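You operate a simulated robot arm through the tools that you are given. There is no shell and no other tool. Be economical: measure what you need, move in short steps, check, and stop when the job is done.

You are at the controls of a simulated robot arm. One attempt, no reset.

JOB
Fetch the black mug and set it on the low trolley shelf. Then put the green bottle on the long platform top away on the low table top. Then take the spoon with the green handle and leave it on the dining table top. Then close the yellow drawer. Then close the dark door. Then put the honey jar on the long platform top away on the shelf under the red rails. Keep to this order. Set down upright: black mug, green bottle, honey jar.

The check looks at the end state, three seconds after you hand in, the way a careful person would. Anything else that was tipped, shoved, dropped, spilled or broken makes it a failure.

ROBOT AND FRAMES
A 7-joint arm with a fingered hand on a trunk, on a base that drives. Base frame: it is fixed to the floor where the robot stands at the start and does not move with it; the origin is under the middle of the robot, x ahead of it, y to its left, z up. Readings come in m, degrees, newtons and seconds.
With the tool pointing down near the work surface it reaches from about 0.2 to 0.66 m from the robot's upright axis, wherever it stands. Its first joint turns from -115.0 to 115.0 degrees. Places, roughly: black mug (13x8x9 cm) [0.5, -0.1, 0.9]; dark door [-1.7, -1.9, 0.4]; dining table top [0.6, -3.8, 0.8]; green bottle (7x7x18 cm) [-2.2, -2.7, 0.9]; honey jar [-2.25, -1.25, 1]; low table top [0.8, -1.8, 0.7]; low trolley shelf [-1.7, -0.8, 0.2]; shelf under the red rails [-1.6, 1.7, 0.8]; spoon with the green handle (20x5x3 cm) [-2.1, -2.4, 0.9]; yellow drawer [-2, -2.6, 0.7]. Payload 3.1 kg.
The tool frame sits at the grasp point between the pads (the TCP): z along the fingers, y along the line on which they close. The tips reach 0.022 m beyond it. Largest opening 0.112 m; the body of the gripper starts 0.06 m behind the TCP. The gripper is a hand of 3 fingers: y runs from the thumb to the fingers, the wrist lies at [0, 0, -0.218] in the tool frame.
Orientation is told as [roll, pitch, yaw] about the base's x, y, z axes, in that order, counted from this pose: with the fingers straight down and closing along the base's y, the tool's x points along the base's -x, its y along +y and its z along -z.

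CONTROLS
- The arm moves only by the tool jog_arm. Its arguments are lists of equal length, an entry for each row: "dp": the shift along the base's x, y, z in cm, a list of three; "turn": the turn, a rotation vector about the base's x, y, z in degrees, a list of three. In form: {"dp": [[tx, ty, tz], ...], "turn": [[ax, ay, az], ...]}. A call has 1 to 10 rows; each row is the pose to reach, as a shift and turn from the pose commanded when the call began. Rows are played at 5 a second. More than 0.05 m and 8.6 degrees between two rows, and nothing of the call is played. A pose out of reach is approached as far as the arm can. The call stops where the force on the tool passes 40 N (or 10 N more than at its start, if that is more) or the arm is blocked; 0.2 s more then pass. In this call time passes only in rows, and 0.2 s behind the last. The reply holds the time, the measured pose of the TCP, the force on the tool along the base axes, the opening and the grip force, in the units named above and with some noise, with the torque about the TCP (base axes, N m) and any sound that the robot's microphone picked up.
- Cameras (640 x 400 px; columns grow to the right, rows downward): "scene" is now at [0.0031, 0.1087, 1.6123]; the picture's right is [-0.58, -0.81, 0.00], its down [-0.64, 0.46, -0.61] and it looks along [0.49, -0.36, -0.79] (base axes); focal length 247 px, centre (320, 200). "wrist" rides on the gripper at [0.066, 0.003, -0.08] in the tool frame; the picture's right is [-0.05, 1.00, 0.00], its down [-0.77, -0.04, -0.64] and it looks along [-0.64, -0.03, 0.77] (tool axes); focal length 275 px, centre (320, 200). There is no depth. A picture from a camera that has moved, and an enlarged one, comes with that camera's place and axes in the base frame and with its lens.
- grab_frame(camera): a new picture of that camera. The clock stands still meanwhile.
- move_column(by): slides the trunk up (or, below 0, down) by that many m; the arm and the scene camera ride with it, the base frame stays. It gives what a move gives, with no picture.
- base_move(legs): drives the robot by 1 to 6 legs, each [ahead, left, turn to the left] in m, m and degrees, along the robot's own axes; the way and the turn of a leg run together, so that a leg with both is an arc; at most 1.5 m and 180 degrees a leg. The arm and the cameras ride along, it lands a little off, and it stops where it bumps. It gives what a move gives.
- finger_targets(finger1, finger2, thumb_bend): sets how far each is bent, from 0 (flat) to 100 (curled in); at 30 the hand is open as for a grip, at 70 the pads meet at the TCP. One left out holds its place. A second passes; each finger stops where it meets its share of the squeeze, and holds until it gets a number again. It is the only way to open and close the hand. It gives what a move gives, with no picture; readings hold the bend of each and the force on the fingers (four entries, about 0 where the hand has none), thumb and palm.
- turn_head(pan, tilt): turns the head with the scene camera to pan (to the left, within 155 degrees either way) and tilt (down, from -29 to 69), counted from straight ahead of the robot. It gives what a move gives.
- inspect(camera, box): a new picture of the part [left, top, right, bottom] of that camera's present view, enlarged. The clock stands still meanwhile.
- job_done(): hands the job in; it is judged then, once.

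Go step by step. Nothing tells you exact positions but the pictures and the camera data: compare them with the known pose of the tool, close in by small moves and look again before you grip or let go. The budget is 165 turns and 120 pictures, counting those below and the enlarged ones. Unless the task says otherwise, let go and move clear before handing in.

The tools are called by a JSON object that holds its "api" and its "payload". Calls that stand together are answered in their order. jog_arm: Moves the arm, as the interface text tells. Its arguments: {"type":"object","properties":{"dp":{"type":"array","items":{"type":"array","items":{"type":"number"}}},"turn":{"type":"array","items":{"type":"array","items":{"type":"number"}}}},"required":["dp","turn"]} The other tools are called the same way: move_column (by) slides the trunk up or down; finger_targets (finger1, finger2, thumb_bend) moves the fingers one by one; base_move (legs) drives the base; turn_head (pan, tilt) turns the head that bears the scene camera; grab_frame (camera) takes a picture; inspect (camera, box) takes an enlarged picture of a part of a camera's view; job_done () hands the job in.

At the start:

```text
t: 0.0
tool_pos: [0.4142, -0.0421, 1.1191]
ee_rot: [0.0, 0.1, -0.1]
contact_force: [-0.4, 0.3, -0.4]
ft_torque: [0.0, 0.0, 0.0]
width: 0.112
finger_force: 0.1
shape: jaw
bend: [30.0, 30.0, 30.0]
finger forces: [0.0, 0.1, 0.0, 0.1, 0.0, 0.0]
trunk travel left (down, up): [-0.75, 0.24]
robot x, y, heading: [-0.006, -0.0009, -0.1]
head pan, tilt: [-35.8, 52.6]
```

scene: 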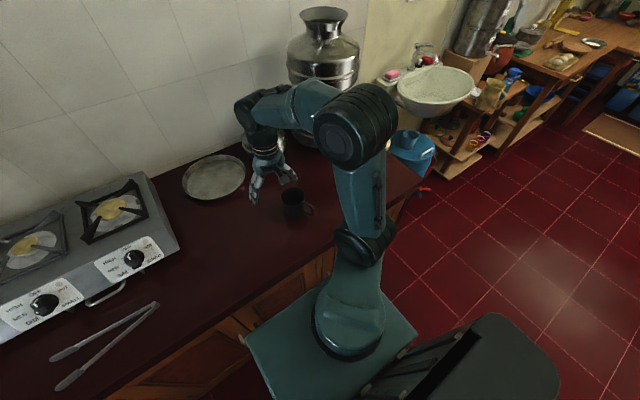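
wrist: 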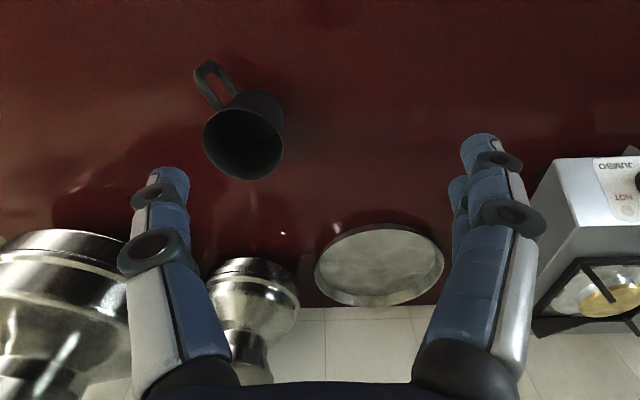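

I see the mug just ahead on the counter, near (0.48, -0.13). Before choosing the grip I look around the room, beginning toward the trolley behind the robot.

{"api": "turn_head", "payload": {"pan": -155, "tilt": 25}}

{"api": "grab_frame", "payload": {"camera": "scene"}}

{"api": "turn_head", "payload": {"pan": 150, "tilt": 25}}

{"api": "grab_frame", "payload": {"camera": "scene"}}

{"api": "turn_head", "payload": {"pan": -80, "tilt": 25}}

{"api": "grab_frame", "payload": {"camera": "scene"}}

```text
t: 2.0
tool_pos: [0.4152, -0.0403, 1.1199]
ee_rot: [0.0, -0.1, 0.0]
contact_force: [-0.3, 0.3, -0.6]
ft_torque: [0.01, 0.04, 0.01]
width: 0.1118
finger_force: 0.1
shape: jaw
bend: [30.0, 30.0, 30.0]
finger forces: [0.1, 0.1, 0.0, 0.0, 0.0, 0.0]
trunk travel left (down, up): [-0.75, 0.24]
robot x, y, heading: [-0.001, 0.0024, 0.1]
head pan, tilt: [-154.7, 25.0]
```

```text
117 pictures are left
camera scene: at [-0.1407, 0.1128, 1.6532], right [-0.43, 0.9, 0.0], down [0.38, 0.18, -0.91], along [-0.82, -0.39, -0.42], focal length 247 px, centre (320, 200)
```

scene: 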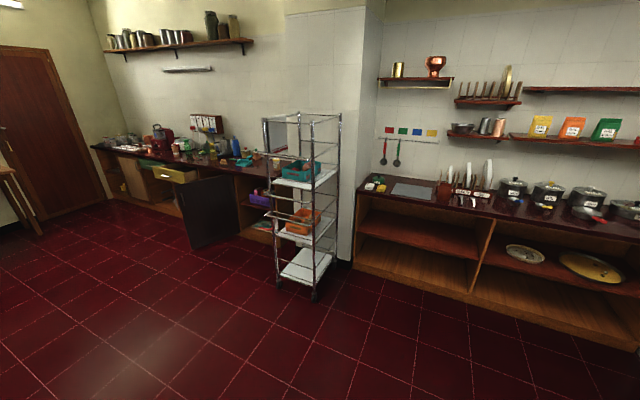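

```text
t: 6.1
tool_pos: [0.4157, -0.0404, 1.1188]
ee_rot: [0.1, 0.0, 0.0]
contact_force: [1.5, 0.5, -0.3]
ft_torque: [-0.01, 0.02, -0.04]
width: 0.1119
finger_force: 0.1
shape: jaw
bend: [30.0, 30.0, 30.0]
finger forces: [0.1, 0.0, 0.0, 0.1, 0.0, 0.0]
trunk travel left (down, up): [-0.75, 0.24]
robot x, y, heading: [-0.0017, -0.0004, -0.1]
head pan, tilt: [150.0, 25.0]
```

```text
116 pictures are left
camera scene: at [-0.1372, 0.1984, 1.6532], right [0.5, 0.87, 0.0], down [0.37, -0.21, -0.91], along [-0.78, 0.45, -0.42], focal length 247 px, centre (320, 200)
```

scene: 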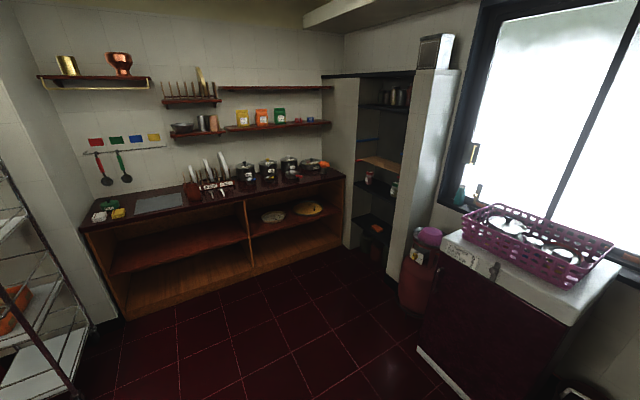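

```text
t: 9.4
tool_pos: [0.4151, -0.0412, 1.1201]
ee_rot: [0.0, 0.0, 0.0]
contact_force: [-0.2, -0.1, 1.1]
ft_torque: [0.02, -0.01, -0.02]
width: 0.1121
finger_force: 0.0
shape: jaw
bend: [30.0, 30.0, 30.0]
finger forces: [0.1, 0.0, 0.1, 0.0, 0.0, 0.1]
trunk travel left (down, up): [-0.75, 0.24]
robot x, y, heading: [0.0003, 0.0011, 0.2]
head pan, tilt: [-80.0, 25.0]
```

```text
115 pictures are left
camera scene: at [-0.0414, 0.0616, 1.6532], right [-0.98, -0.17, 0.0], down [-0.07, 0.42, -0.91], along [0.16, -0.89, -0.42], focal length 247 px, centre (320, 200)
```

scene: 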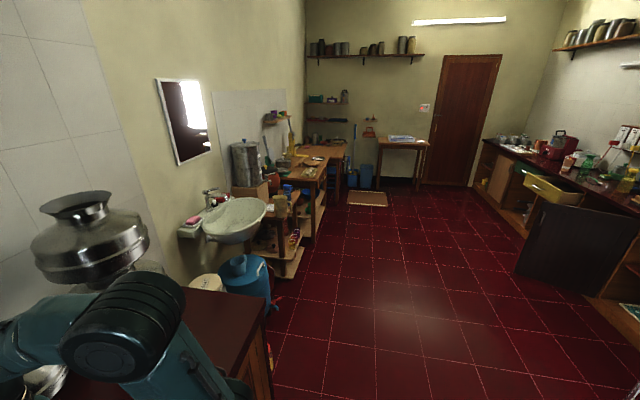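

The trolley stands at the back wall with several tiers, and the lowest shelf is the target. I zoom in on it and on the mug.

{"api": "turn_head", "payload": {"pan": -155, "tilt": 30}}

{"api": "inspect", "payload": {"camera": "scene", "box": [210, 80, 390, 300]}}

{"api": "turn_head", "payload": {"pan": -15, "tilt": 55}}

{"api": "grab_frame", "payload": {"camera": "scene"}}

```text
t: 10.9
tool_pos: [0.415, -0.041, 1.1192]
ee_rot: [0.1, 0.0, 0.1]
contact_force: [-0.6, 0.1, 0.1]
ft_torque: [-0.01, 0.0, -0.03]
width: 0.1119
finger_force: 0.1
shape: jaw
bend: [30.0, 30.0, 30.0]
finger forces: [0.0, 0.0, 0.0, 0.1, 0.0, 0.0]
trunk travel left (down, up): [-0.75, 0.24]
robot x, y, heading: [0.0005, 0.0055, -0.2]
head pan, tilt: [-154.7, 30.0]
```

```text
1.82 times, centred on (300, 190) of scene
camera zoom: at [-0.1392, 0.1135, 1.6452], right [-0.43, 0.9, 0.0], down [0.45, 0.21, -0.87], along [-0.78, -0.37, -0.5], focal length 450 px, centre (356, 218)
```

zoom: 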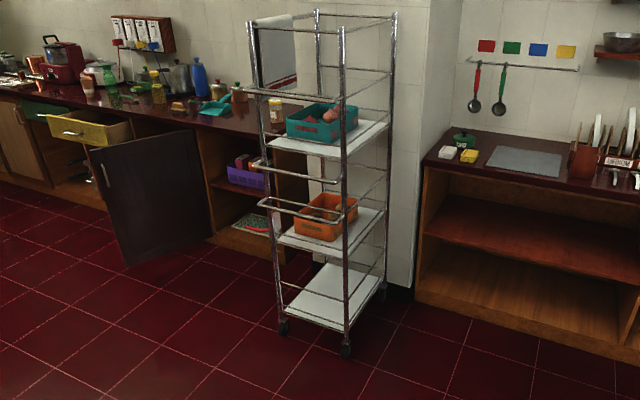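

```text
t: 13.1
tool_pos: [0.4164, -0.0413, 1.1189]
ee_rot: [0.0, 0.0, 0.0]
contact_force: [-0.6, 0.0, -0.2]
ft_torque: [0.0, 0.03, 0.02]
width: 0.1119
finger_force: 0.0
shape: jaw
bend: [30.0, 30.0, 30.0]
finger forces: [0.0, 0.0, 0.0, 0.0, 0.0, 0.0]
trunk travel left (down, up): [-0.75, 0.24]
robot x, y, heading: [-0.0004, 0.0025, -0.1]
head pan, tilt: [-15.0, 55.0]
```

```text
113 pictures are left
camera scene: at [0.0122, 0.1336, 1.6092], right [-0.26, -0.97, 0.0], down [-0.79, 0.21, -0.57], along [0.55, -0.15, -0.82], focal length 247 px, centre (320, 200)
```

scene: 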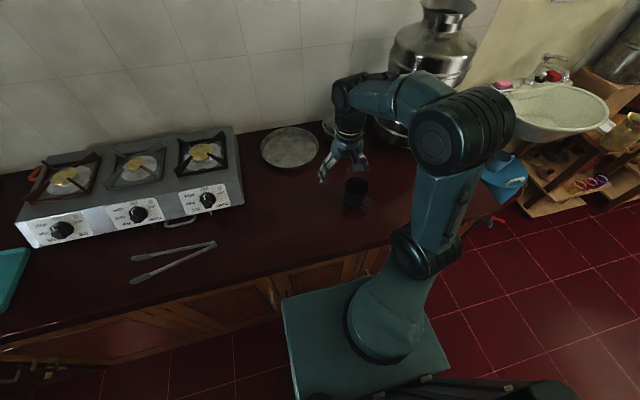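

The trolley spans roughly x -2.0 to -1.5 and y -0.96 to -0.60, with its bottom shelf near z 0.15 and the next tier near 0.5. A tilted grip will therefore suit the mug, so I measure the mug and its handle closely.

{"api": "inspect", "payload": {"camera": "wrist", "box": [160, 30, 340, 200]}}

{"api": "inspect", "payload": {"camera": "scene", "box": [290, 120, 430, 240]}}

```text
2.35 times, centred on (250, 115) of wrist
camera zoom: at [0.3489, -0.0393, 1.1991], right [0.05, 1.0, 0.0], down [0.77, -0.04, 0.64], along [0.64, -0.03, -0.77], focal length 648 px, centre (485, 400)
```

zoom: 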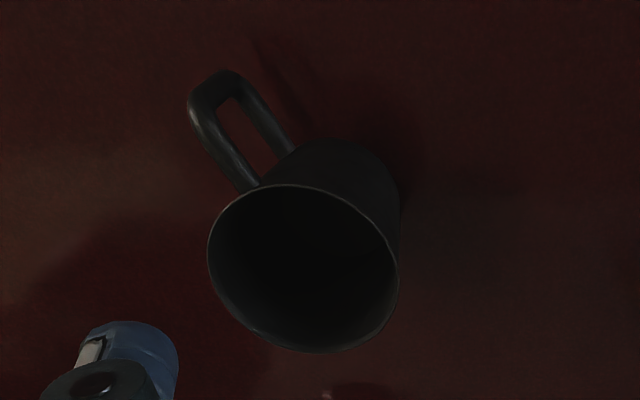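

```text
3.33 times, centred on (360, 180) of scene
camera zoom: at [0.0122, 0.1336, 1.6092], right [-0.26, -0.97, 0.0], down [-0.79, 0.21, -0.57], along [0.55, -0.15, -0.82], focal length 824 px, centre (187, 267)
```

zoom: 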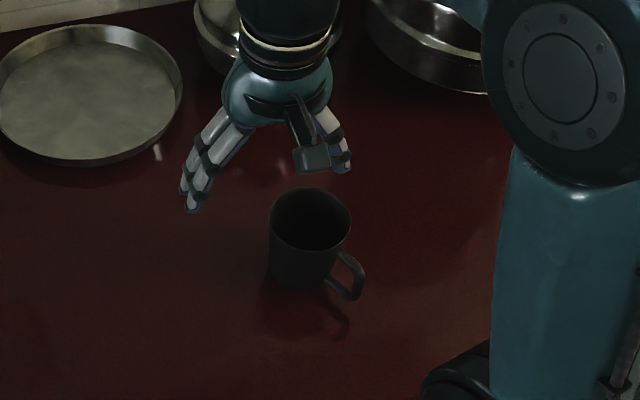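

The mug axis is at about (0.484, -0.126), with its rim at 0.94 and the handle pointing about 205°. I tilt the hand 45° and swing it 25° to the right, staying above the mug.

{"api": "jog_arm", "payload": {"dp": [[0, 0, 0], [0, 0, 0], [0, 0, 0], [0, 0, 0], [0, 0, 0], [0, 0, 0]], "turn": [[0, -8, 0], [0, -16, 0], [0, -24, 0], [0, -32, 0], [0, -39, 0], [0, -45, 0]]}}

{"api": "jog_arm", "payload": {"dp": [[-1, -1, -2], [-2, -3, -5], [-3, -4, -8], [-3, -4, -10]], "turn": [[0, 0, -7], [0, 0, -14], [0, 0, -20], [0, 0, -25]]}}

{"api": "grab_frame", "payload": {"camera": "wrist"}}

```text
t: 14.5
tool_pos: [0.4132, -0.0415, 1.1193]
ee_rot: [0.1, -45.0, 0.0]
contact_force: [0.2, 0.6, -0.2]
ft_torque: [-0.01, -0.03, -0.03]
width: 0.1119
finger_force: 0.1
shape: jaw
bend: [30.0, 30.0, 30.0]
finger forces: [0.0, 0.1, 0.0, 0.0, 0.0, 0.1]
trunk travel left (down, up): [-0.75, 0.24]
robot x, y, heading: [-0.0018, 0.0031, 0.2]
head pan, tilt: [-15.0, 55.0]
```

```text
t: 15.5
tool_pos: [0.3868, -0.0796, 1.021]
ee_rot: [-0.1, -45.0, -25.1]
contact_force: [-0.1, -0.1, 0.4]
ft_torque: [0.03, 0.0, -0.02]
width: 0.1121
finger_force: 0.0
shape: jaw
bend: [30.0, 30.0, 30.0]
finger forces: [0.1, 0.0, 0.0, 0.0, 0.0, 0.1]
trunk travel left (down, up): [-0.75, 0.24]
robot x, y, heading: [0.0009, 0.0016, 0.2]
head pan, tilt: [-15.0, 55.0]
```

```text
110 pictures are left
camera wrist: at [0.294, -0.0342, 1.0299], right [0.45, 0.89, 0.03], down [0.07, -0.07, 0.99], along [0.89, -0.45, -0.1], focal length 275 px, centre (320, 200)
```

wrist: 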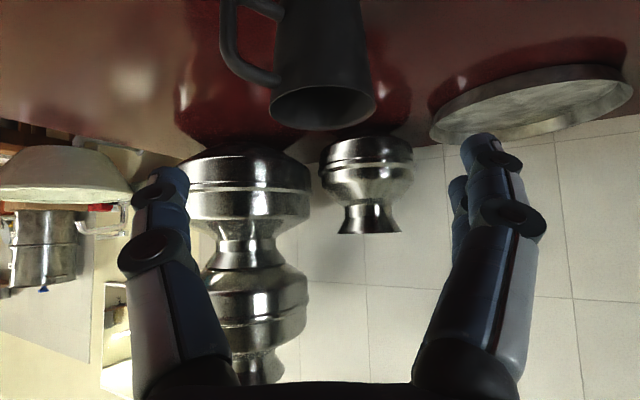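

The mug sits centred between the fingers with the handle off on the thumb side. I advance most of the way along the tool axis and look again.

{"api": "jog_arm", "payload": {"dp": [[2.2, -1.0, -2.5], [4.4, -2.0, -5], [6.3, -2.9, -7.2]], "turn": [[0, 0, 0], [0, 0, 0], [0, 0, 0]]}}

{"api": "grab_frame", "payload": {"camera": "wrist"}}

{"api": "inspect", "payload": {"camera": "scene", "box": [290, 120, 430, 240]}}

```text
t: 16.3
tool_pos: [0.4504, -0.1096, 0.948]
ee_rot: [0.0, -45.1, -24.9]
contact_force: [0.6, -0.1, -0.4]
ft_torque: [0.01, -0.02, -0.01]
width: 0.112
finger_force: 0.1
shape: jaw
bend: [30.0, 30.0, 30.0]
finger forces: [0.0, 0.0, 0.0, 0.1, 0.1, 0.0]
trunk travel left (down, up): [-0.75, 0.24]
robot x, y, heading: [0.0, -0.0005, 0.0]
head pan, tilt: [-15.0, 55.0]
```

```text
109 pictures are left
camera wrist: at [0.3572, -0.0645, 0.9568], right [0.45, 0.89, 0.03], down [0.07, -0.07, 0.99], along [0.89, -0.45, -0.1], focal length 275 px, centre (320, 200)
```

wrist: 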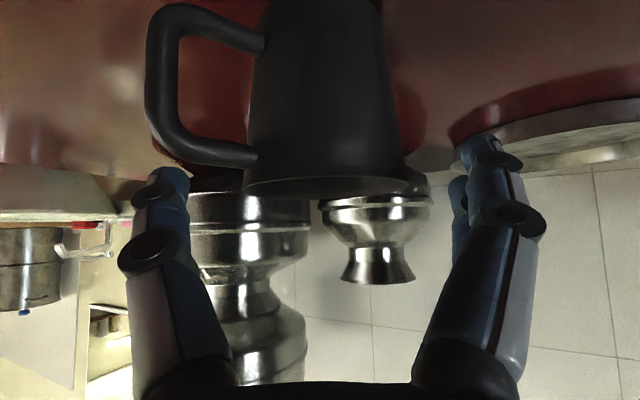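

```text
3.33 times, centred on (360, 180) of scene
camera zoom: at [0.0135, 0.1334, 1.6092], right [-0.26, -0.97, 0.0], down [-0.79, 0.21, -0.57], along [0.55, -0.15, -0.82], focal length 824 px, centre (187, 267)
```

zoom: 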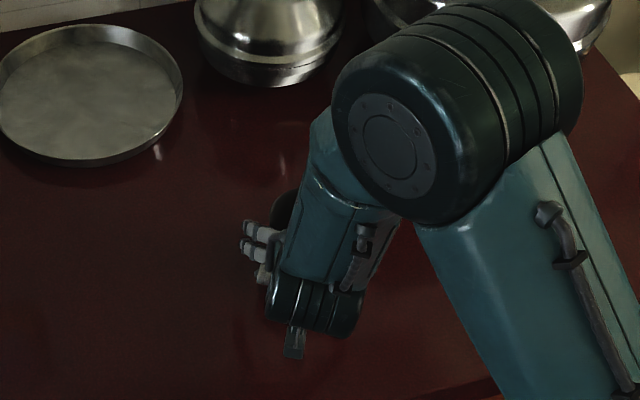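

The mug is centred and the thumb will pass above the handle. I advance the last 4.7 cm and close.

{"api": "jog_arm", "payload": {"dp": [[1.5, -0.7, -1.6], [3.1, -1.4, -3.3]], "turn": [[0, 0, 0], [0, 0, 0]]}}

{"api": "finger_targets", "payload": {"finger1": 55, "finger2": 55, "thumb_bend": 55}}

{"api": "grab_frame", "payload": {"camera": "wrist"}}

```text
t: 16.9
tool_pos: [0.4788, -0.1235, 0.9151]
ee_rot: [0.0, -45.1, -25.1]
contact_force: [-0.6, -0.7, 2.9]
ft_torque: [-0.1, 0.13, -0.05]
width: 0.1117
finger_force: 0.0
shape: jaw
bend: [30.0, 30.0, 30.0]
finger forces: [0.1, 0.0, 0.0, 0.0, 2.9, 0.1]
trunk travel left (down, up): [-0.75, 0.24]
robot x, y, heading: [-0.0026, -0.0004, 0.1]
head pan, tilt: [-15.0, 55.0]
```

```text
t: 17.9
tool_pos: [0.4788, -0.1219, 0.914]
ee_rot: [0.0, -45.0, -25.0]
contact_force: [-0.5, 0.6, 6.5]
ft_torque: [-0.11, 0.11, 0.02]
width: 0.0726
finger_force: 18.0
shape: fingers
bend: [46.0, 49.0, 49.0]
finger forces: [6.9, 11.0, 0.0, 0.0, 19.0, 0.0]
trunk travel left (down, up): [-0.75, 0.24]
robot x, y, heading: [0.0037, 0.0021, 0.0]
head pan, tilt: [-15.0, 55.0]
```

```text
107 pictures are left
camera wrist: at [0.3861, -0.0773, 0.9242], right [0.45, 0.89, 0.03], down [0.07, -0.07, 0.99], along [0.89, -0.45, -0.1], focal length 275 px, centre (320, 200)
```

wrist: 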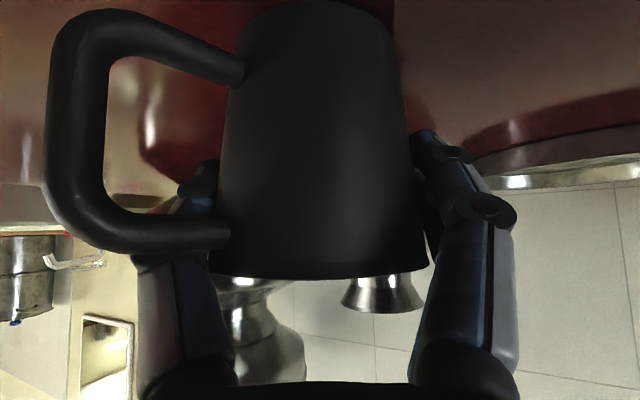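

The fingers hold the mug at about 18 N. I lift it straight up and check.

{"api": "jog_arm", "payload": {"dp": [[0, 0, 2], [0, 0, 5], [0, 0, 9], [0, 0, 12]], "turn": [[0, 0, 0], [0, 0, 0], [0, 0, 0], [0, 0, 0]]}}

{"api": "grab_frame", "payload": {"camera": "wrist"}}

```text
t: 18.9
tool_pos: [0.4789, -0.1235, 1.0339]
ee_rot: [0.0, -45.0, -24.9]
contact_force: [0.0, -0.5, -1.3]
ft_torque: [0.03, 0.01, 0.0]
width: 0.0729
finger_force: 17.8
shape: fingers
bend: [46.0, 50.0, 49.0]
finger forces: [6.9, 10.6, 0.1, 0.0, 17.6, 0.0]
trunk travel left (down, up): [-0.75, 0.24]
robot x, y, heading: [-0.004, 0.0013, 0.1]
head pan, tilt: [-15.0, 55.0]
```

```text
106 pictures are left
camera wrist: at [0.3866, -0.078, 1.0439], right [0.45, 0.89, 0.03], down [0.07, -0.07, 0.99], along [0.89, -0.45, -0.1], focal length 275 px, centre (320, 200)
```

wrist: 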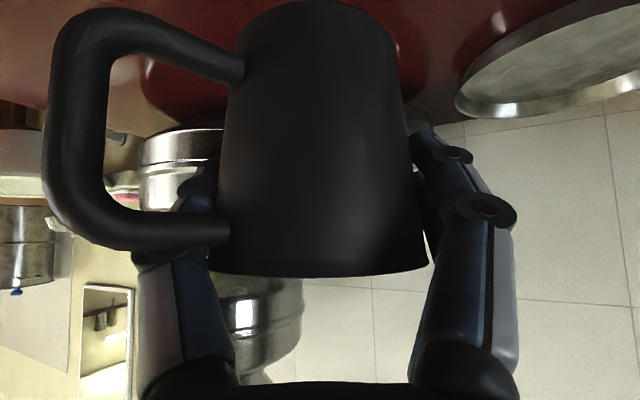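

The mug is held upright and lifts cleanly. I back away, turn round, and shift over in front of the trolley.

{"api": "base_move", "payload": {"legs": [[-0.6, 0, 0], [0, 0, -180], [0, 0.75, 0]]}}

{"api": "turn_head", "payload": {"pan": 0, "tilt": 45}}

{"api": "grab_frame", "payload": {"camera": "scene"}}

{"api": "grab_frame", "payload": {"camera": "wrist"}}

```text
t: 33.4
tool_pos: [-1.098, -0.6119, 1.0334]
ee_rot: [0.0, -45.0, 154.0]
contact_force: [-0.3, -0.5, -1.5]
ft_torque: [0.03, 0.04, -0.02]
width: 0.0723
finger_force: 16.7
shape: fingers
bend: [46.0, 50.0, 49.0]
finger forces: [6.6, 10.0, 0.0, 0.1, 16.8, 0.0]
trunk travel left (down, up): [-0.75, 0.24]
robot x, y, heading: [-0.6203, -0.7443, 178.7]
head pan, tilt: [-15.0, 55.0]
```

```text
t: 34.1
tool_pos: [-1.0978, -0.6133, 1.0347]
ee_rot: [0.0, -45.0, 153.9]
contact_force: [-0.3, -0.2, -1.4]
ft_torque: [-0.02, 0.02, 0.01]
width: 0.0724
finger_force: 17.0
shape: fingers
bend: [46.0, 50.0, 49.0]
finger forces: [6.7, 10.0, 0.0, 0.0, 16.8, 0.0]
trunk travel left (down, up): [-0.75, 0.24]
robot x, y, heading: [-0.6239, -0.7444, 178.8]
head pan, tilt: [0.0, 45.0]
```

```text
105 pictures are left
camera scene: at [-0.643, -0.8975, 1.6226], right [0.02, 1.0, 0.0], down [0.71, -0.01, -0.71], along [-0.71, 0.01, -0.71], focal length 247 px, centre (320, 200)
```

scene: 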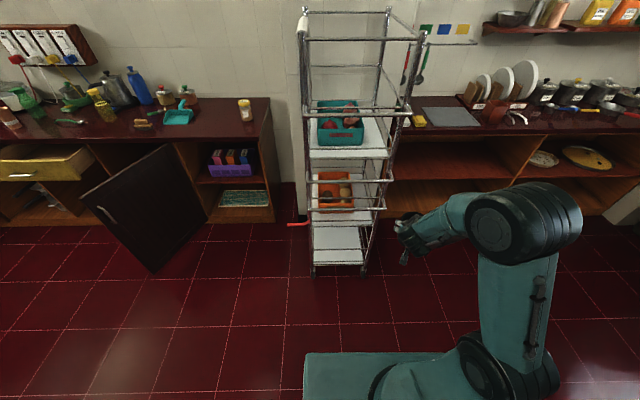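

```text
104 pictures are left
camera wrist: at [-1.0066, -0.6619, 1.0434], right [-0.47, -0.88, 0.03], down [-0.07, 0.07, 0.99], along [-0.88, 0.46, -0.1], focal length 275 px, centre (320, 200)
```

wrist: 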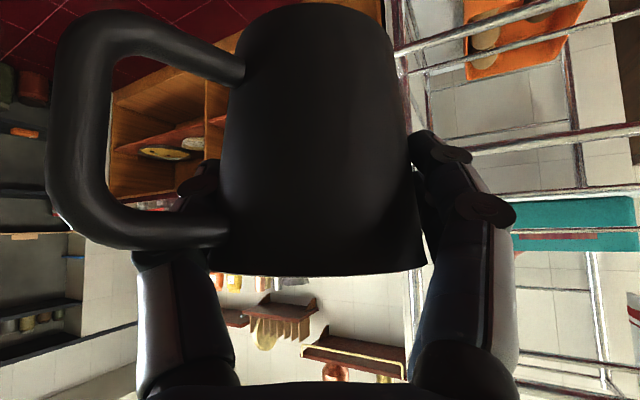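

The trolley now faces me. I enlarge its lower half to see any front rails.

{"api": "inspect", "payload": {"camera": "scene", "box": [280, 90, 440, 290]}}

```text
2.00 times, centred on (360, 190) of scene
camera zoom: at [-0.643, -0.8975, 1.6226], right [0.02, 1.0, 0.0], down [0.71, -0.01, -0.71], along [-0.71, 0.01, -0.71], focal length 494 px, centre (240, 220)
```

zoom: 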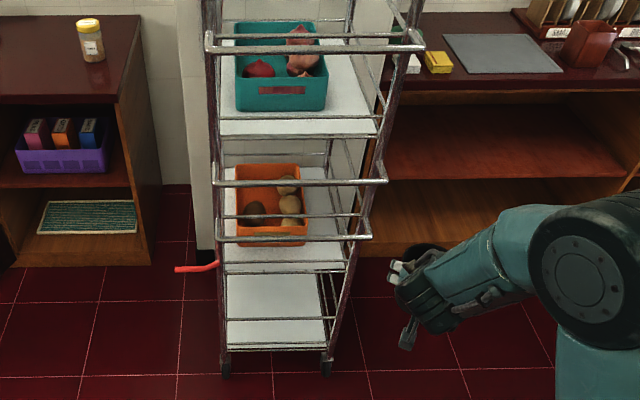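

The bottom shelf seems to have a front rail about 16 cm above it. I lower the trunk for a flatter view and check.

{"api": "move_column", "payload": {"by": -0.5}}

{"api": "turn_head", "payload": {"pan": 0, "tilt": 35}}

{"api": "grab_frame", "payload": {"camera": "scene"}}

{"api": "inspect", "payload": {"camera": "scene", "box": [280, 80, 440, 230]}}

```text
refused: -0.5 is not a number from -0.4 to 0.4
```

```text
t: 34.9
tool_pos: [-1.0986, -0.6129, 1.0336]
ee_rot: [0.1, -44.9, 153.9]
contact_force: [0.0, 0.0, -1.1]
ft_torque: [-0.05, 0.01, 0.0]
width: 0.0723
finger_force: 16.5
shape: fingers
bend: [46.0, 50.0, 49.0]
finger forces: [6.6, 10.1, 0.0, 0.1, 16.7, 0.0]
trunk travel left (down, up): [-0.75, 0.24]
robot x, y, heading: [-0.6196, -0.7461, 178.9]
head pan, tilt: [0.0, 35.0]
```

```text
102 pictures are left
camera scene: at [-0.6498, -0.8976, 1.6374], right [0.02, 1.0, 0.0], down [0.57, -0.01, -0.82], along [-0.82, 0.02, -0.57], focal length 247 px, centre (320, 200)
```

scene: 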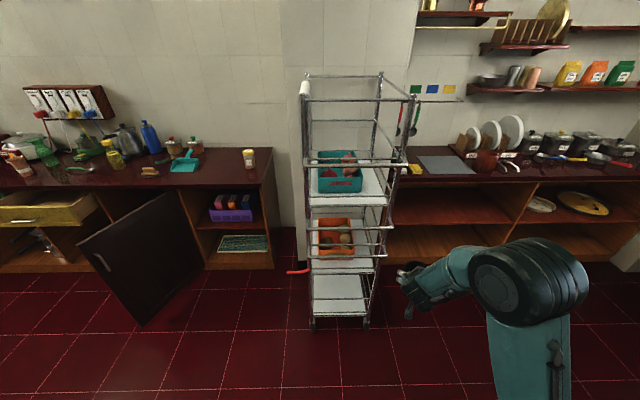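

```text
2.67 times, centred on (360, 155) of scene
camera zoom: at [-0.6498, -0.8976, 1.6374], right [0.02, 1.0, 0.0], down [0.57, -0.01, -0.82], along [-0.82, 0.02, -0.57], focal length 659 px, centre (213, 320)
```

zoom: 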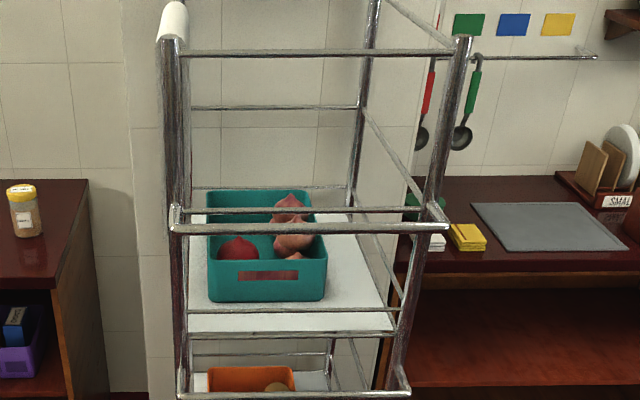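

I lower the trunk in an allowed step and look again.

{"api": "move_column", "payload": {"by": -0.4}}

{"api": "turn_head", "payload": {"pan": 5, "tilt": 40}}

{"api": "inspect", "payload": {"camera": "scene", "box": [240, 50, 480, 240]}}

```text
t: 38.7
tool_pos: [-1.099, -0.6124, 0.6343]
ee_rot: [0.0, -45.0, 153.8]
contact_force: [-0.5, 0.2, -1.3]
ft_torque: [-0.04, -0.02, 0.01]
width: 0.0721
finger_force: 16.8
shape: fingers
bend: [46.0, 50.0, 49.0]
finger forces: [6.6, 10.0, 0.0, 0.0, 16.7, 0.0]
trunk travel left (down, up): [-0.35, 0.64]
robot x, y, heading: [-0.6225, -0.7443, 179.0]
head pan, tilt: [0.0, 35.0]
```

```text
t: 39.3
tool_pos: [-1.0982, -0.6119, 0.6341]
ee_rot: [-0.1, -45.0, 153.9]
contact_force: [0.3, -0.9, -1.2]
ft_torque: [-0.07, -0.03, -0.02]
width: 0.0725
finger_force: 16.7
shape: fingers
bend: [46.0, 50.0, 49.0]
finger forces: [6.6, 9.9, 0.1, 0.0, 16.9, 0.0]
trunk travel left (down, up): [-0.35, 0.64]
robot x, y, heading: [-0.6196, -0.7461, 178.8]
head pan, tilt: [5.0, 40.0]
```

```text
2.11 times, centred on (360, 145) of scene
camera zoom: at [-0.6465, -0.905, 1.2299], right [-0.07, 1.0, 0.0], down [0.64, 0.04, -0.77], along [-0.76, -0.05, -0.64], focal length 520 px, centre (236, 316)
```

zoom: 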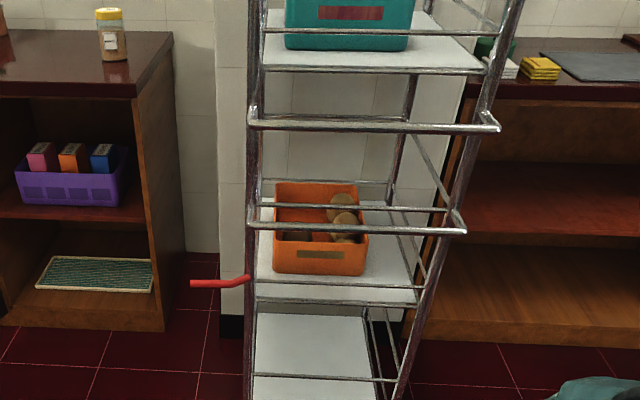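

The front has a rail at about z 0.33, with the next tier edge at 0.56. I drive to the +y side to see whether that side of the bottom tier is open.

{"api": "base_move", "payload": {"legs": [[0, -0.95, 0], [0, 0, 55]]}}

{"api": "turn_head", "payload": {"pan": 0, "tilt": 30}}

{"api": "grab_frame", "payload": {"camera": "scene"}}

```text
t: 46.7
tool_pos: [-0.9897, -0.1236, 0.6344]
ee_rot: [0.0, -45.1, -151.2]
contact_force: [0.0, -0.3, -1.6]
ft_torque: [-0.03, 0.02, 0.0]
width: 0.0722
finger_force: 16.9
shape: fingers
bend: [46.0, 50.0, 49.0]
finger forces: [6.6, 9.8, 0.1, 0.1, 16.5, 0.0]
trunk travel left (down, up): [-0.35, 0.64]
robot x, y, heading: [-0.6071, 0.1927, -126.2]
head pan, tilt: [5.0, 40.0]
```

```text
t: 47.4
tool_pos: [-0.9896, -0.1239, 0.6338]
ee_rot: [0.0, -45.0, -151.2]
contact_force: [0.7, -0.7, -2.0]
ft_torque: [-0.04, -0.07, -0.03]
width: 0.0725
finger_force: 16.4
shape: fingers
bend: [46.0, 50.0, 49.0]
finger forces: [6.6, 9.9, 0.0, 0.1, 16.5, 0.0]
trunk travel left (down, up): [-0.35, 0.64]
robot x, y, heading: [-0.6043, 0.1883, -126.4]
head pan, tilt: [0.0, 30.0]
```

```text
99 pictures are left
camera scene: at [-0.4993, 0.0754, 1.2452], right [-0.81, 0.59, 0.0], down [0.3, 0.4, -0.87], along [-0.51, -0.7, -0.5], focal length 247 px, centre (320, 200)
```

scene: 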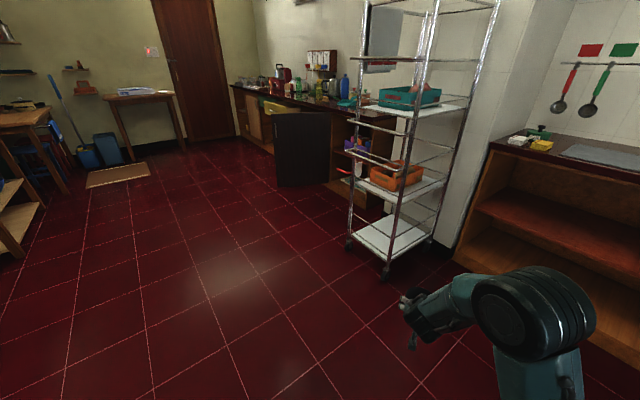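

{"api": "inspect", "payload": {"camera": "scene", "box": [330, 130, 460, 290]}}

```text
2.50 times, centred on (395, 210) of scene
camera zoom: at [-0.4993, 0.0754, 1.2452], right [-0.81, 0.59, 0.0], down [0.3, 0.4, -0.87], along [-0.51, -0.7, -0.5], focal length 618 px, centre (132, 175)
```

zoom: 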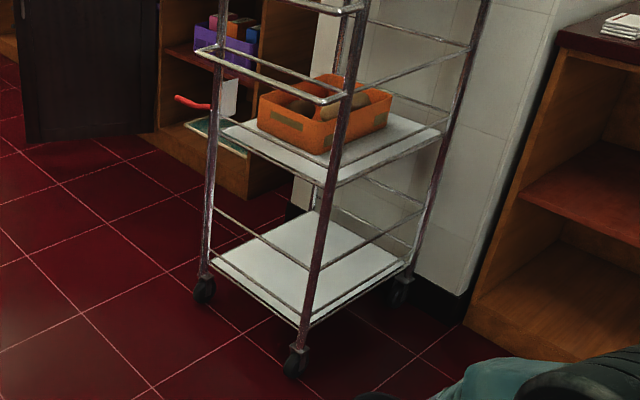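

Rails ring the bottom tier at z 0.33. The mug must go in above the rail with the hand nearly level and then swing down inside, so I return to the front of the trolley.

{"api": "base_move", "payload": {"legs": [[0, 0, -53.6], [0, 0.95, 0]]}}

{"api": "jog_arm", "payload": {"dp": [[0, 0, 1], [0, 0, 2], [0, 0, 3], [0, 0, 4]], "turn": [[0, 0, 7], [0, 0, 14], [0, 0, 20], [0, 0, 25]]}}

{"api": "jog_arm", "payload": {"dp": [[0, 0, 1], [0, 0, 3], [0, 0, 5], [0, 0, 7], [0, 0, 8]], "turn": [[0, 8, 0], [0, 16, 0], [0, 24, 0], [0, 32, 0], [0, 40, 0]]}}

```text
t: 54.7
tool_pos: [-1.0913, -0.6181, 0.6331]
ee_rot: [0.0, -45.1, 154.5]
contact_force: [-0.1, 0.3, -2.2]
ft_torque: [-0.06, 0.04, -0.01]
width: 0.0725
finger_force: 16.2
shape: fingers
bend: [46.0, 50.0, 49.0]
finger forces: [6.5, 9.7, 0.0, 0.0, 16.3, 0.0]
trunk travel left (down, up): [-0.35, 0.64]
robot x, y, heading: [-0.6127, -0.7478, 179.5]
head pan, tilt: [0.0, 30.0]
```

```text
t: 55.7
tool_pos: [-1.0922, -0.6169, 0.6745]
ee_rot: [-0.1, -44.9, 179.4]
contact_force: [-0.5, 0.5, -1.7]
ft_torque: [0.0, -0.01, 0.02]
width: 0.0722
finger_force: 16.7
shape: fingers
bend: [46.0, 50.0, 49.0]
finger forces: [6.5, 9.5, 0.0, 0.0, 16.0, 0.0]
trunk travel left (down, up): [-0.35, 0.64]
robot x, y, heading: [-0.6129, -0.7489, 179.2]
head pan, tilt: [0.0, 30.0]
```

```text
t: 56.9
tool_pos: [-1.0566, -0.6752, 0.7574]
ee_rot: [3.5, -85.1, 175.9]
contact_force: [-0.3, 0.2, -0.5]
ft_torque: [-0.01, -0.05, 0.02]
width: 0.0723
finger_force: 17.1
shape: fingers
bend: [46.0, 50.0, 49.0]
finger forces: [6.7, 9.8, 0.0, 0.0, 17.5, 0.1]
out of reach, approached as far as the arm can: row 1, 2, 3, 4, 5
trunk travel left (down, up): [-0.35, 0.64]
robot x, y, heading: [-0.6122, -0.7465, 179.3]
head pan, tilt: [0.0, 30.0]
```

The hand is nearly level but close to the body. I extend it forward and centre it.

{"api": "jog_arm", "payload": {"dp": [[-3, -3, 0], [-6, -6, 0], [-9, -9, 0], [-12, -12, 0], [-15, -15, 0], [-18, -16, 0]], "turn": [[0, 0, 0], [0, 0, 0], [0, 0, 0], [0, 0, 0], [0, 0, 0], [0, 0, 0]]}}

{"api": "turn_head", "payload": {"pan": 0, "tilt": 45}}

{"api": "grab_frame", "payload": {"camera": "scene"}}

```text
t: 58.3
tool_pos: [-1.2366, -0.8371, 0.7575]
ee_rot: [4.1, -84.9, 175.6]
contact_force: [0.2, 0.1, -1.9]
ft_torque: [0.0, -0.05, 0.0]
width: 0.072
finger_force: 16.5
shape: fingers
bend: [46.0, 50.0, 49.0]
finger forces: [6.8, 9.3, 0.0, 0.0, 17.1, 0.1]
trunk travel left (down, up): [-0.35, 0.64]
robot x, y, heading: [-0.612, -0.7452, 179.4]
head pan, tilt: [0.0, 30.0]
```

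```text
t: 59.1
tool_pos: [-1.237, -0.8377, 0.7584]
ee_rot: [4.0, -85.0, 175.6]
contact_force: [-0.7, -0.2, -1.6]
ft_torque: [-0.02, 0.0, 0.01]
width: 0.072
finger_force: 16.3
shape: fingers
bend: [46.0, 50.0, 49.0]
finger forces: [6.8, 9.3, 0.0, 0.0, 17.2, 0.0]
trunk travel left (down, up): [-0.35, 0.64]
robot x, y, heading: [-0.6131, -0.7455, 178.8]
head pan, tilt: [0.0, 45.0]
```

```text
97 pictures are left
camera scene: at [-0.6341, -0.8991, 1.2226], right [0.01, 1.0, 0.0], down [0.71, -0.01, -0.71], along [-0.71, 0.01, -0.71], focal length 247 px, centre (320, 200)
```

scene: 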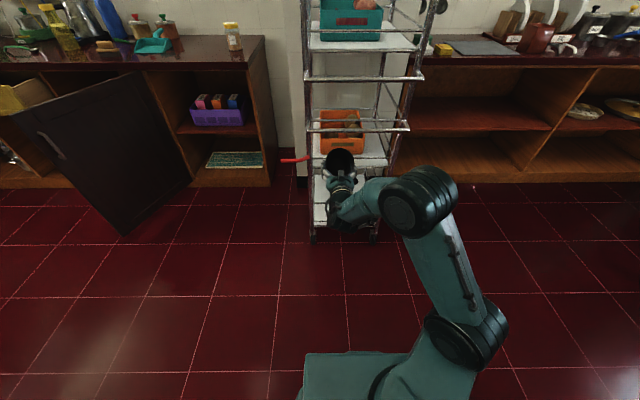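

The mug is tilted back safely in a level hand. I centre it sideways and lower the trunk to the height of the slot, still outside the trolley.

{"api": "jog_arm", "payload": {"dp": [[0, 2.5, 0], [0, 5, 0]], "turn": [[0, 0, 0], [0, 0, 0]]}}

{"api": "move_column", "payload": {"by": -0.305}}

{"api": "grab_frame", "payload": {"camera": "scene"}}

{"api": "grab_frame", "payload": {"camera": "wrist"}}

```text
t: 59.7
tool_pos: [-1.2374, -0.786, 0.759]
ee_rot: [3.9, -85.1, 175.7]
contact_force: [0.6, 0.5, -1.9]
ft_torque: [-0.01, 0.0, 0.0]
width: 0.0723
finger_force: 16.8
shape: fingers
bend: [46.0, 50.0, 49.0]
finger forces: [6.9, 9.3, 0.1, 0.0, 17.2, 0.0]
trunk travel left (down, up): [-0.35, 0.64]
robot x, y, heading: [-0.6121, -0.7491, 179.3]
head pan, tilt: [0.0, 45.0]
```

```text
t: 62.7
tool_pos: [-1.2373, -0.7862, 0.4532]
ee_rot: [4.0, -85.0, 175.6]
contact_force: [-0.1, 0.0, -1.6]
ft_torque: [-0.03, -0.02, -0.03]
width: 0.0719
finger_force: 16.9
shape: fingers
bend: [46.0, 50.0, 49.0]
finger forces: [6.8, 9.3, 0.0, 0.0, 17.2, 0.0]
trunk travel left (down, up): [-0.045, 0.945]
robot x, y, heading: [-0.6147, -0.7456, 179.3]
head pan, tilt: [0.0, 45.0]
```

```text
96 pictures are left
camera scene: at [-0.634, -0.8991, 0.9176], right [0.01, 1.0, 0.0], down [0.71, -0.01, -0.71], along [-0.71, 0.01, -0.71], focal length 247 px, centre (320, 200)
```

scene: 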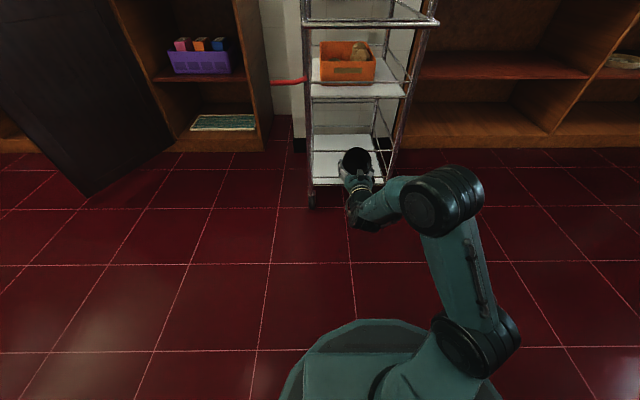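

```text
95 pictures are left
camera wrist: at [-1.1517, -0.7913, 0.3943], right [-0.01, -1.0, 0.05], down [0.57, 0.04, 0.82], along [-0.82, 0.04, 0.56], focal length 275 px, centre (320, 200)
```

wrist: 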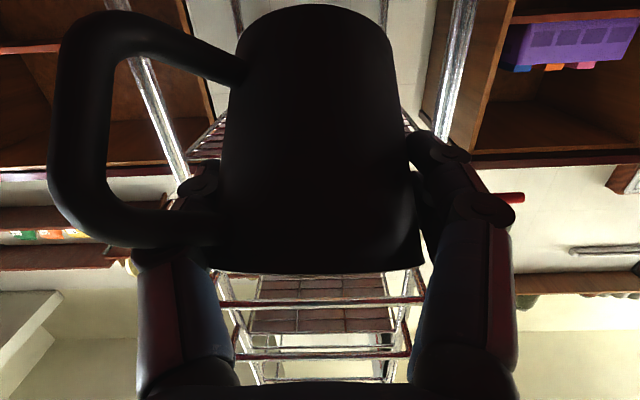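

The elbow sits too far to the side to follow the hand in. I back off and stretch the arm further so it is straighter.

{"api": "base_move", "payload": {"legs": [[-0.2, 0, 0]]}}

{"api": "jog_arm", "payload": {"dp": [[-4, 0, 0], [-8, 0, 0], [-12, 0, 0], [-16, 0, 0], [-20, 0, 0]], "turn": [[0, 0, 0], [0, 0, 0], [0, 0, 0], [0, 0, 0], [0, 0, 0]]}}

{"api": "grab_frame", "payload": {"camera": "scene"}}

```text
t: 64.3
tool_pos: [-1.0378, -0.7889, 0.4534]
ee_rot: [4.1, -85.0, 175.8]
contact_force: [0.1, -0.4, -1.5]
ft_torque: [0.0, -0.04, 0.0]
width: 0.072
finger_force: 16.6
shape: fingers
bend: [46.0, 50.0, 49.0]
finger forces: [6.8, 9.3, 0.0, 0.1, 17.2, 0.0]
trunk travel left (down, up): [-0.045, 0.945]
robot x, y, heading: [-0.4144, -0.7494, 179.7]
head pan, tilt: [0.0, 45.0]
```

```text
t: 65.5
tool_pos: [-1.238, -0.7902, 0.4544]
ee_rot: [3.6, -84.9, 176.1]
contact_force: [0.0, 0.6, -1.4]
ft_torque: [-0.02, -0.03, 0.0]
width: 0.0719
finger_force: 16.2
shape: fingers
bend: [46.0, 50.0, 49.0]
finger forces: [6.8, 9.1, 0.1, 0.0, 17.1, 0.0]
trunk travel left (down, up): [-0.045, 0.945]
robot x, y, heading: [-0.4129, -0.7516, 179.5]
head pan, tilt: [0.0, 45.0]
```

```text
94 pictures are left
camera scene: at [-0.4348, -0.9008, 0.9176], right [0.01, 1.0, 0.0], down [0.71, 0.0, -0.71], along [-0.71, 0.0, -0.71], focal length 247 px, centre (320, 200)
```

scene: 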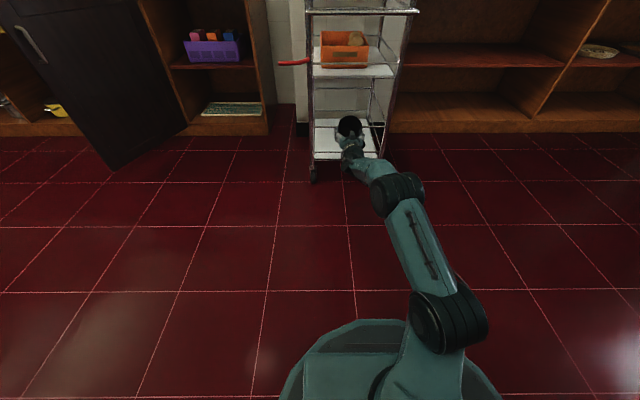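

The arm is now nearly straight behind the hand. I drive slowly ahead so the mug enters above the rail, and check midway.

{"api": "base_move", "payload": {"legs": [[0.22, 0, 0]]}}

{"api": "inspect", "payload": {"camera": "scene", "box": [260, 60, 460, 240]}}

{"api": "grab_frame", "payload": {"camera": "wrist"}}

```text
t: 67.2
tool_pos: [-1.4559, -0.7912, 0.4554]
ee_rot: [4.1, -84.9, 175.8]
contact_force: [-0.5, 0.4, -2.0]
ft_torque: [-0.01, -0.05, 0.02]
width: 0.0719
finger_force: 16.5
shape: fingers
bend: [46.0, 50.0, 49.0]
finger forces: [6.8, 9.3, 0.0, 0.0, 17.1, 0.0]
trunk travel left (down, up): [-0.045, 0.945]
robot x, y, heading: [-0.6336, -0.7474, 179.7]
head pan, tilt: [0.0, 45.0]
```

```text
2.22 times, centred on (360, 150) of scene
camera zoom: at [-0.6533, -0.8995, 0.9176], right [0.01, 1.0, 0.0], down [0.71, 0.0, -0.71], along [-0.71, 0.0, -0.71], focal length 549 px, centre (231, 311)
```

zoom: 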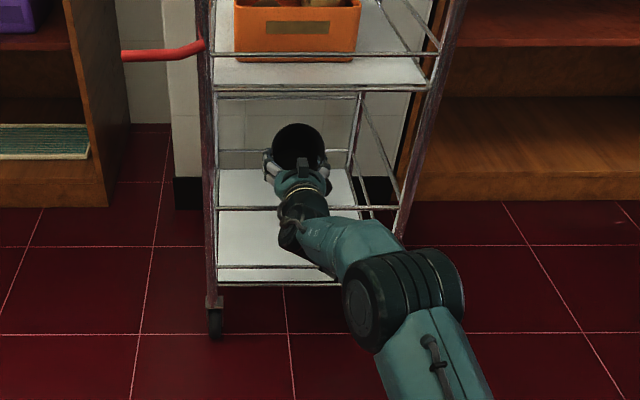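

```text
92 pictures are left
camera wrist: at [-1.3707, -0.7962, 0.3954], right [-0.01, -1.0, 0.05], down [0.57, 0.04, 0.82], along [-0.82, 0.04, 0.56], focal length 275 px, centre (320, 200)
```

wrist: 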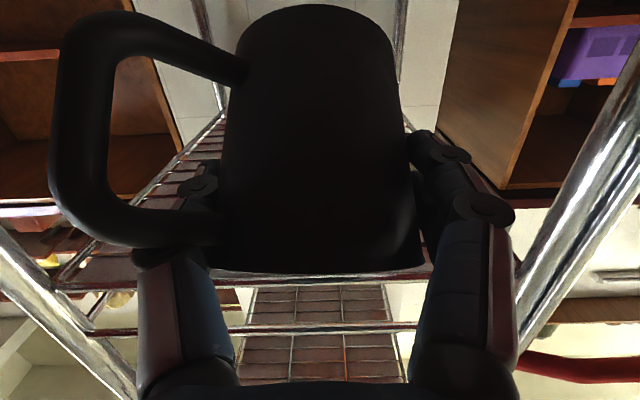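

The mug is crossing at the right height: the tier edge is at 0.537 and the rail at 0.33. I drive on 19 cm.

{"api": "base_move", "payload": {"legs": [[0.195, 0, 0]]}}

{"api": "inspect", "payload": {"camera": "scene", "box": [260, 40, 460, 240]}}

{"api": "grab_frame", "payload": {"camera": "wrist"}}

```text
t: 68.8
tool_pos: [-1.6499, -0.7893, 0.4544]
ee_rot: [4.0, -85.0, 175.6]
contact_force: [-0.1, -0.4, -0.9]
ft_torque: [-0.01, -0.05, 0.01]
width: 0.0719
finger_force: 16.5
shape: fingers
bend: [46.0, 50.0, 49.0]
finger forces: [6.7, 9.2, 0.1, 0.0, 17.1, 0.1]
trunk travel left (down, up): [-0.045, 0.945]
robot x, y, heading: [-0.8264, -0.7425, 179.6]
head pan, tilt: [0.0, 45.0]
```

```text
2.00 times, centred on (360, 140) of scene
camera zoom: at [-0.8465, -0.8984, 0.9176], right [0.01, 1.0, 0.0], down [0.71, 0.0, -0.71], along [-0.71, 0.0, -0.71], focal length 494 px, centre (240, 320)
```

zoom: 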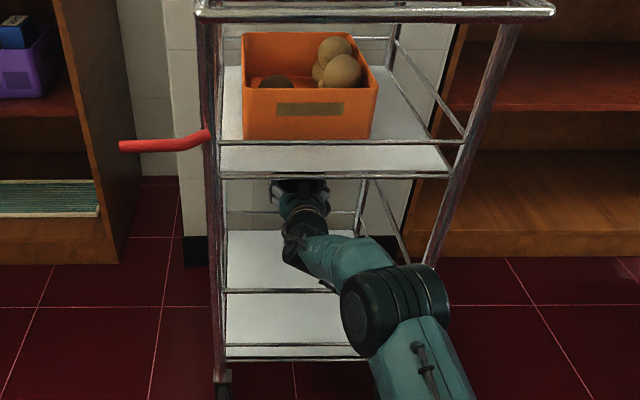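

```text
90 pictures are left
camera wrist: at [-1.5638, -0.794, 0.3954], right [-0.01, -1.0, 0.05], down [0.57, 0.04, 0.82], along [-0.82, 0.04, 0.56], focal length 275 px, centre (320, 200)
```

wrist: 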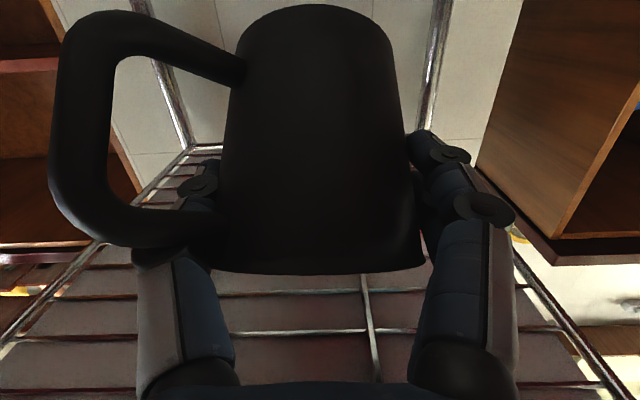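

The hand is inside with the camera well past the rail. I swing the mug upright and down, stopping about 3 cm above the shelf.

{"api": "jog_arm", "payload": {"dp": [[-1.1, 0, -3.7], [-1.8, 0, -7.25], [-2.05, 0, -10.7], [-1.95, 0, -13.9], [-1.5, 0, -16.9]], "turn": [[0, -8, 0], [0, -16, 0], [0, -24, 0], [0, -32, 0], [0, -40, 0]]}}

{"api": "inspect", "payload": {"camera": "scene", "box": [260, 40, 460, 240]}}

{"api": "grab_frame", "payload": {"camera": "wrist"}}

```text
t: 70.0
tool_pos: [-1.6436, -0.7891, 0.2862]
ee_rot: [-0.1, -44.8, 179.8]
contact_force: [0.5, 0.0, -1.4]
ft_torque: [-0.01, -0.03, 0.01]
width: 0.0718
finger_force: 16.5
shape: fingers
bend: [46.0, 50.0, 49.0]
finger forces: [7.0, 8.6, 0.1, 0.1, 16.5, 0.1]
out of reach, approached as far as the arm can: row 3, 4, 5
trunk travel left (down, up): [-0.045, 0.945]
robot x, y, heading: [-0.8277, -0.7472, 179.8]
head pan, tilt: [0.0, 45.0]
```

```text
2.00 times, centred on (360, 140) of scene
camera zoom: at [-0.8466, -0.8985, 0.9176], right [0.01, 1.0, 0.0], down [0.71, 0.0, -0.71], along [-0.71, 0.0, -0.71], focal length 494 px, centre (240, 320)
```

zoom: 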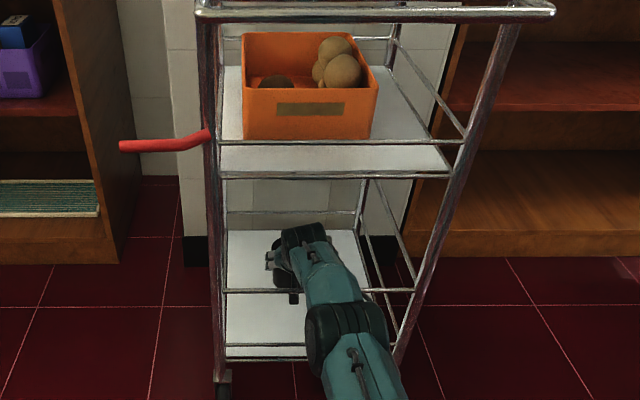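

```text
88 pictures are left
camera wrist: at [-1.5397, -0.7949, 0.2969], right [-0.04, -1.0, 0.03], down [-0.1, 0.04, 0.99], along [-0.99, 0.04, -0.1], focal length 275 px, centre (320, 200)
```

wrist: 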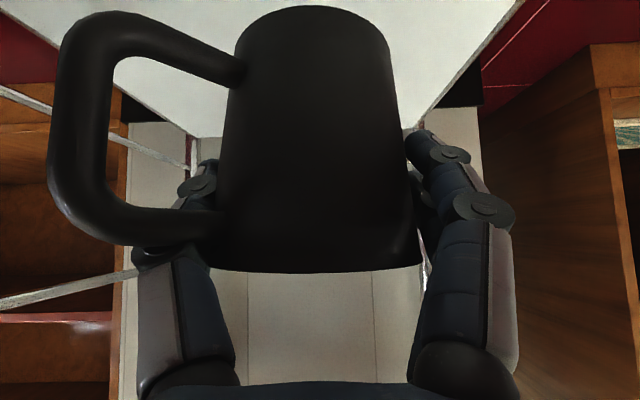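

The mug hangs upright just above the shelf. I lower by the trunk in small steps and watch the force.

{"api": "move_column", "payload": {"by": -0.02}}

{"api": "grab_frame", "payload": {"camera": "wrist"}}

{"api": "inspect", "payload": {"camera": "scene", "box": [300, 130, 400, 230]}}

```text
t: 70.6
tool_pos: [-1.6431, -0.79, 0.2684]
ee_rot: [0.2, -45.0, 179.5]
contact_force: [-0.2, 1.7, -1.0]
ft_torque: [-0.04, -0.02, 0.0]
width: 0.0719
finger_force: 16.3
shape: fingers
bend: [46.0, 50.0, 49.0]
finger forces: [7.0, 8.6, 0.1, 0.1, 16.6, 0.1]
trunk travel left (down, up): [-0.025, 0.965]
robot x, y, heading: [-0.8279, -0.7451, 179.8]
head pan, tilt: [0.0, 45.0]
```

```text
87 pictures are left
camera wrist: at [-1.5402, -0.7945, 0.2776], right [-0.04, -1.0, 0.03], down [-0.1, 0.04, 0.99], along [-0.99, 0.04, -0.1], focal length 275 px, centre (320, 200)
```

wrist: 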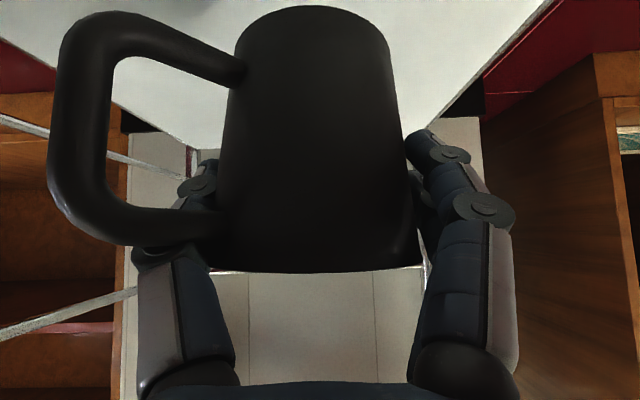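

```text
4.00 times, centred on (350, 180) of scene
camera zoom: at [-0.8465, -0.8984, 0.8975], right [0.01, 1.0, 0.0], down [0.71, 0.0, -0.71], along [-0.71, 0.0, -0.71], focal length 989 px, centre (200, 280)
```

zoom: 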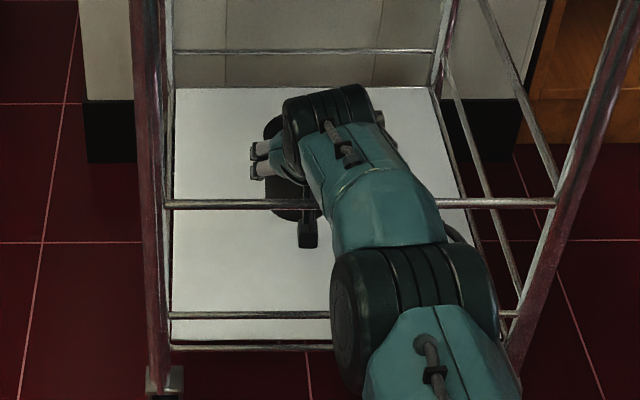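

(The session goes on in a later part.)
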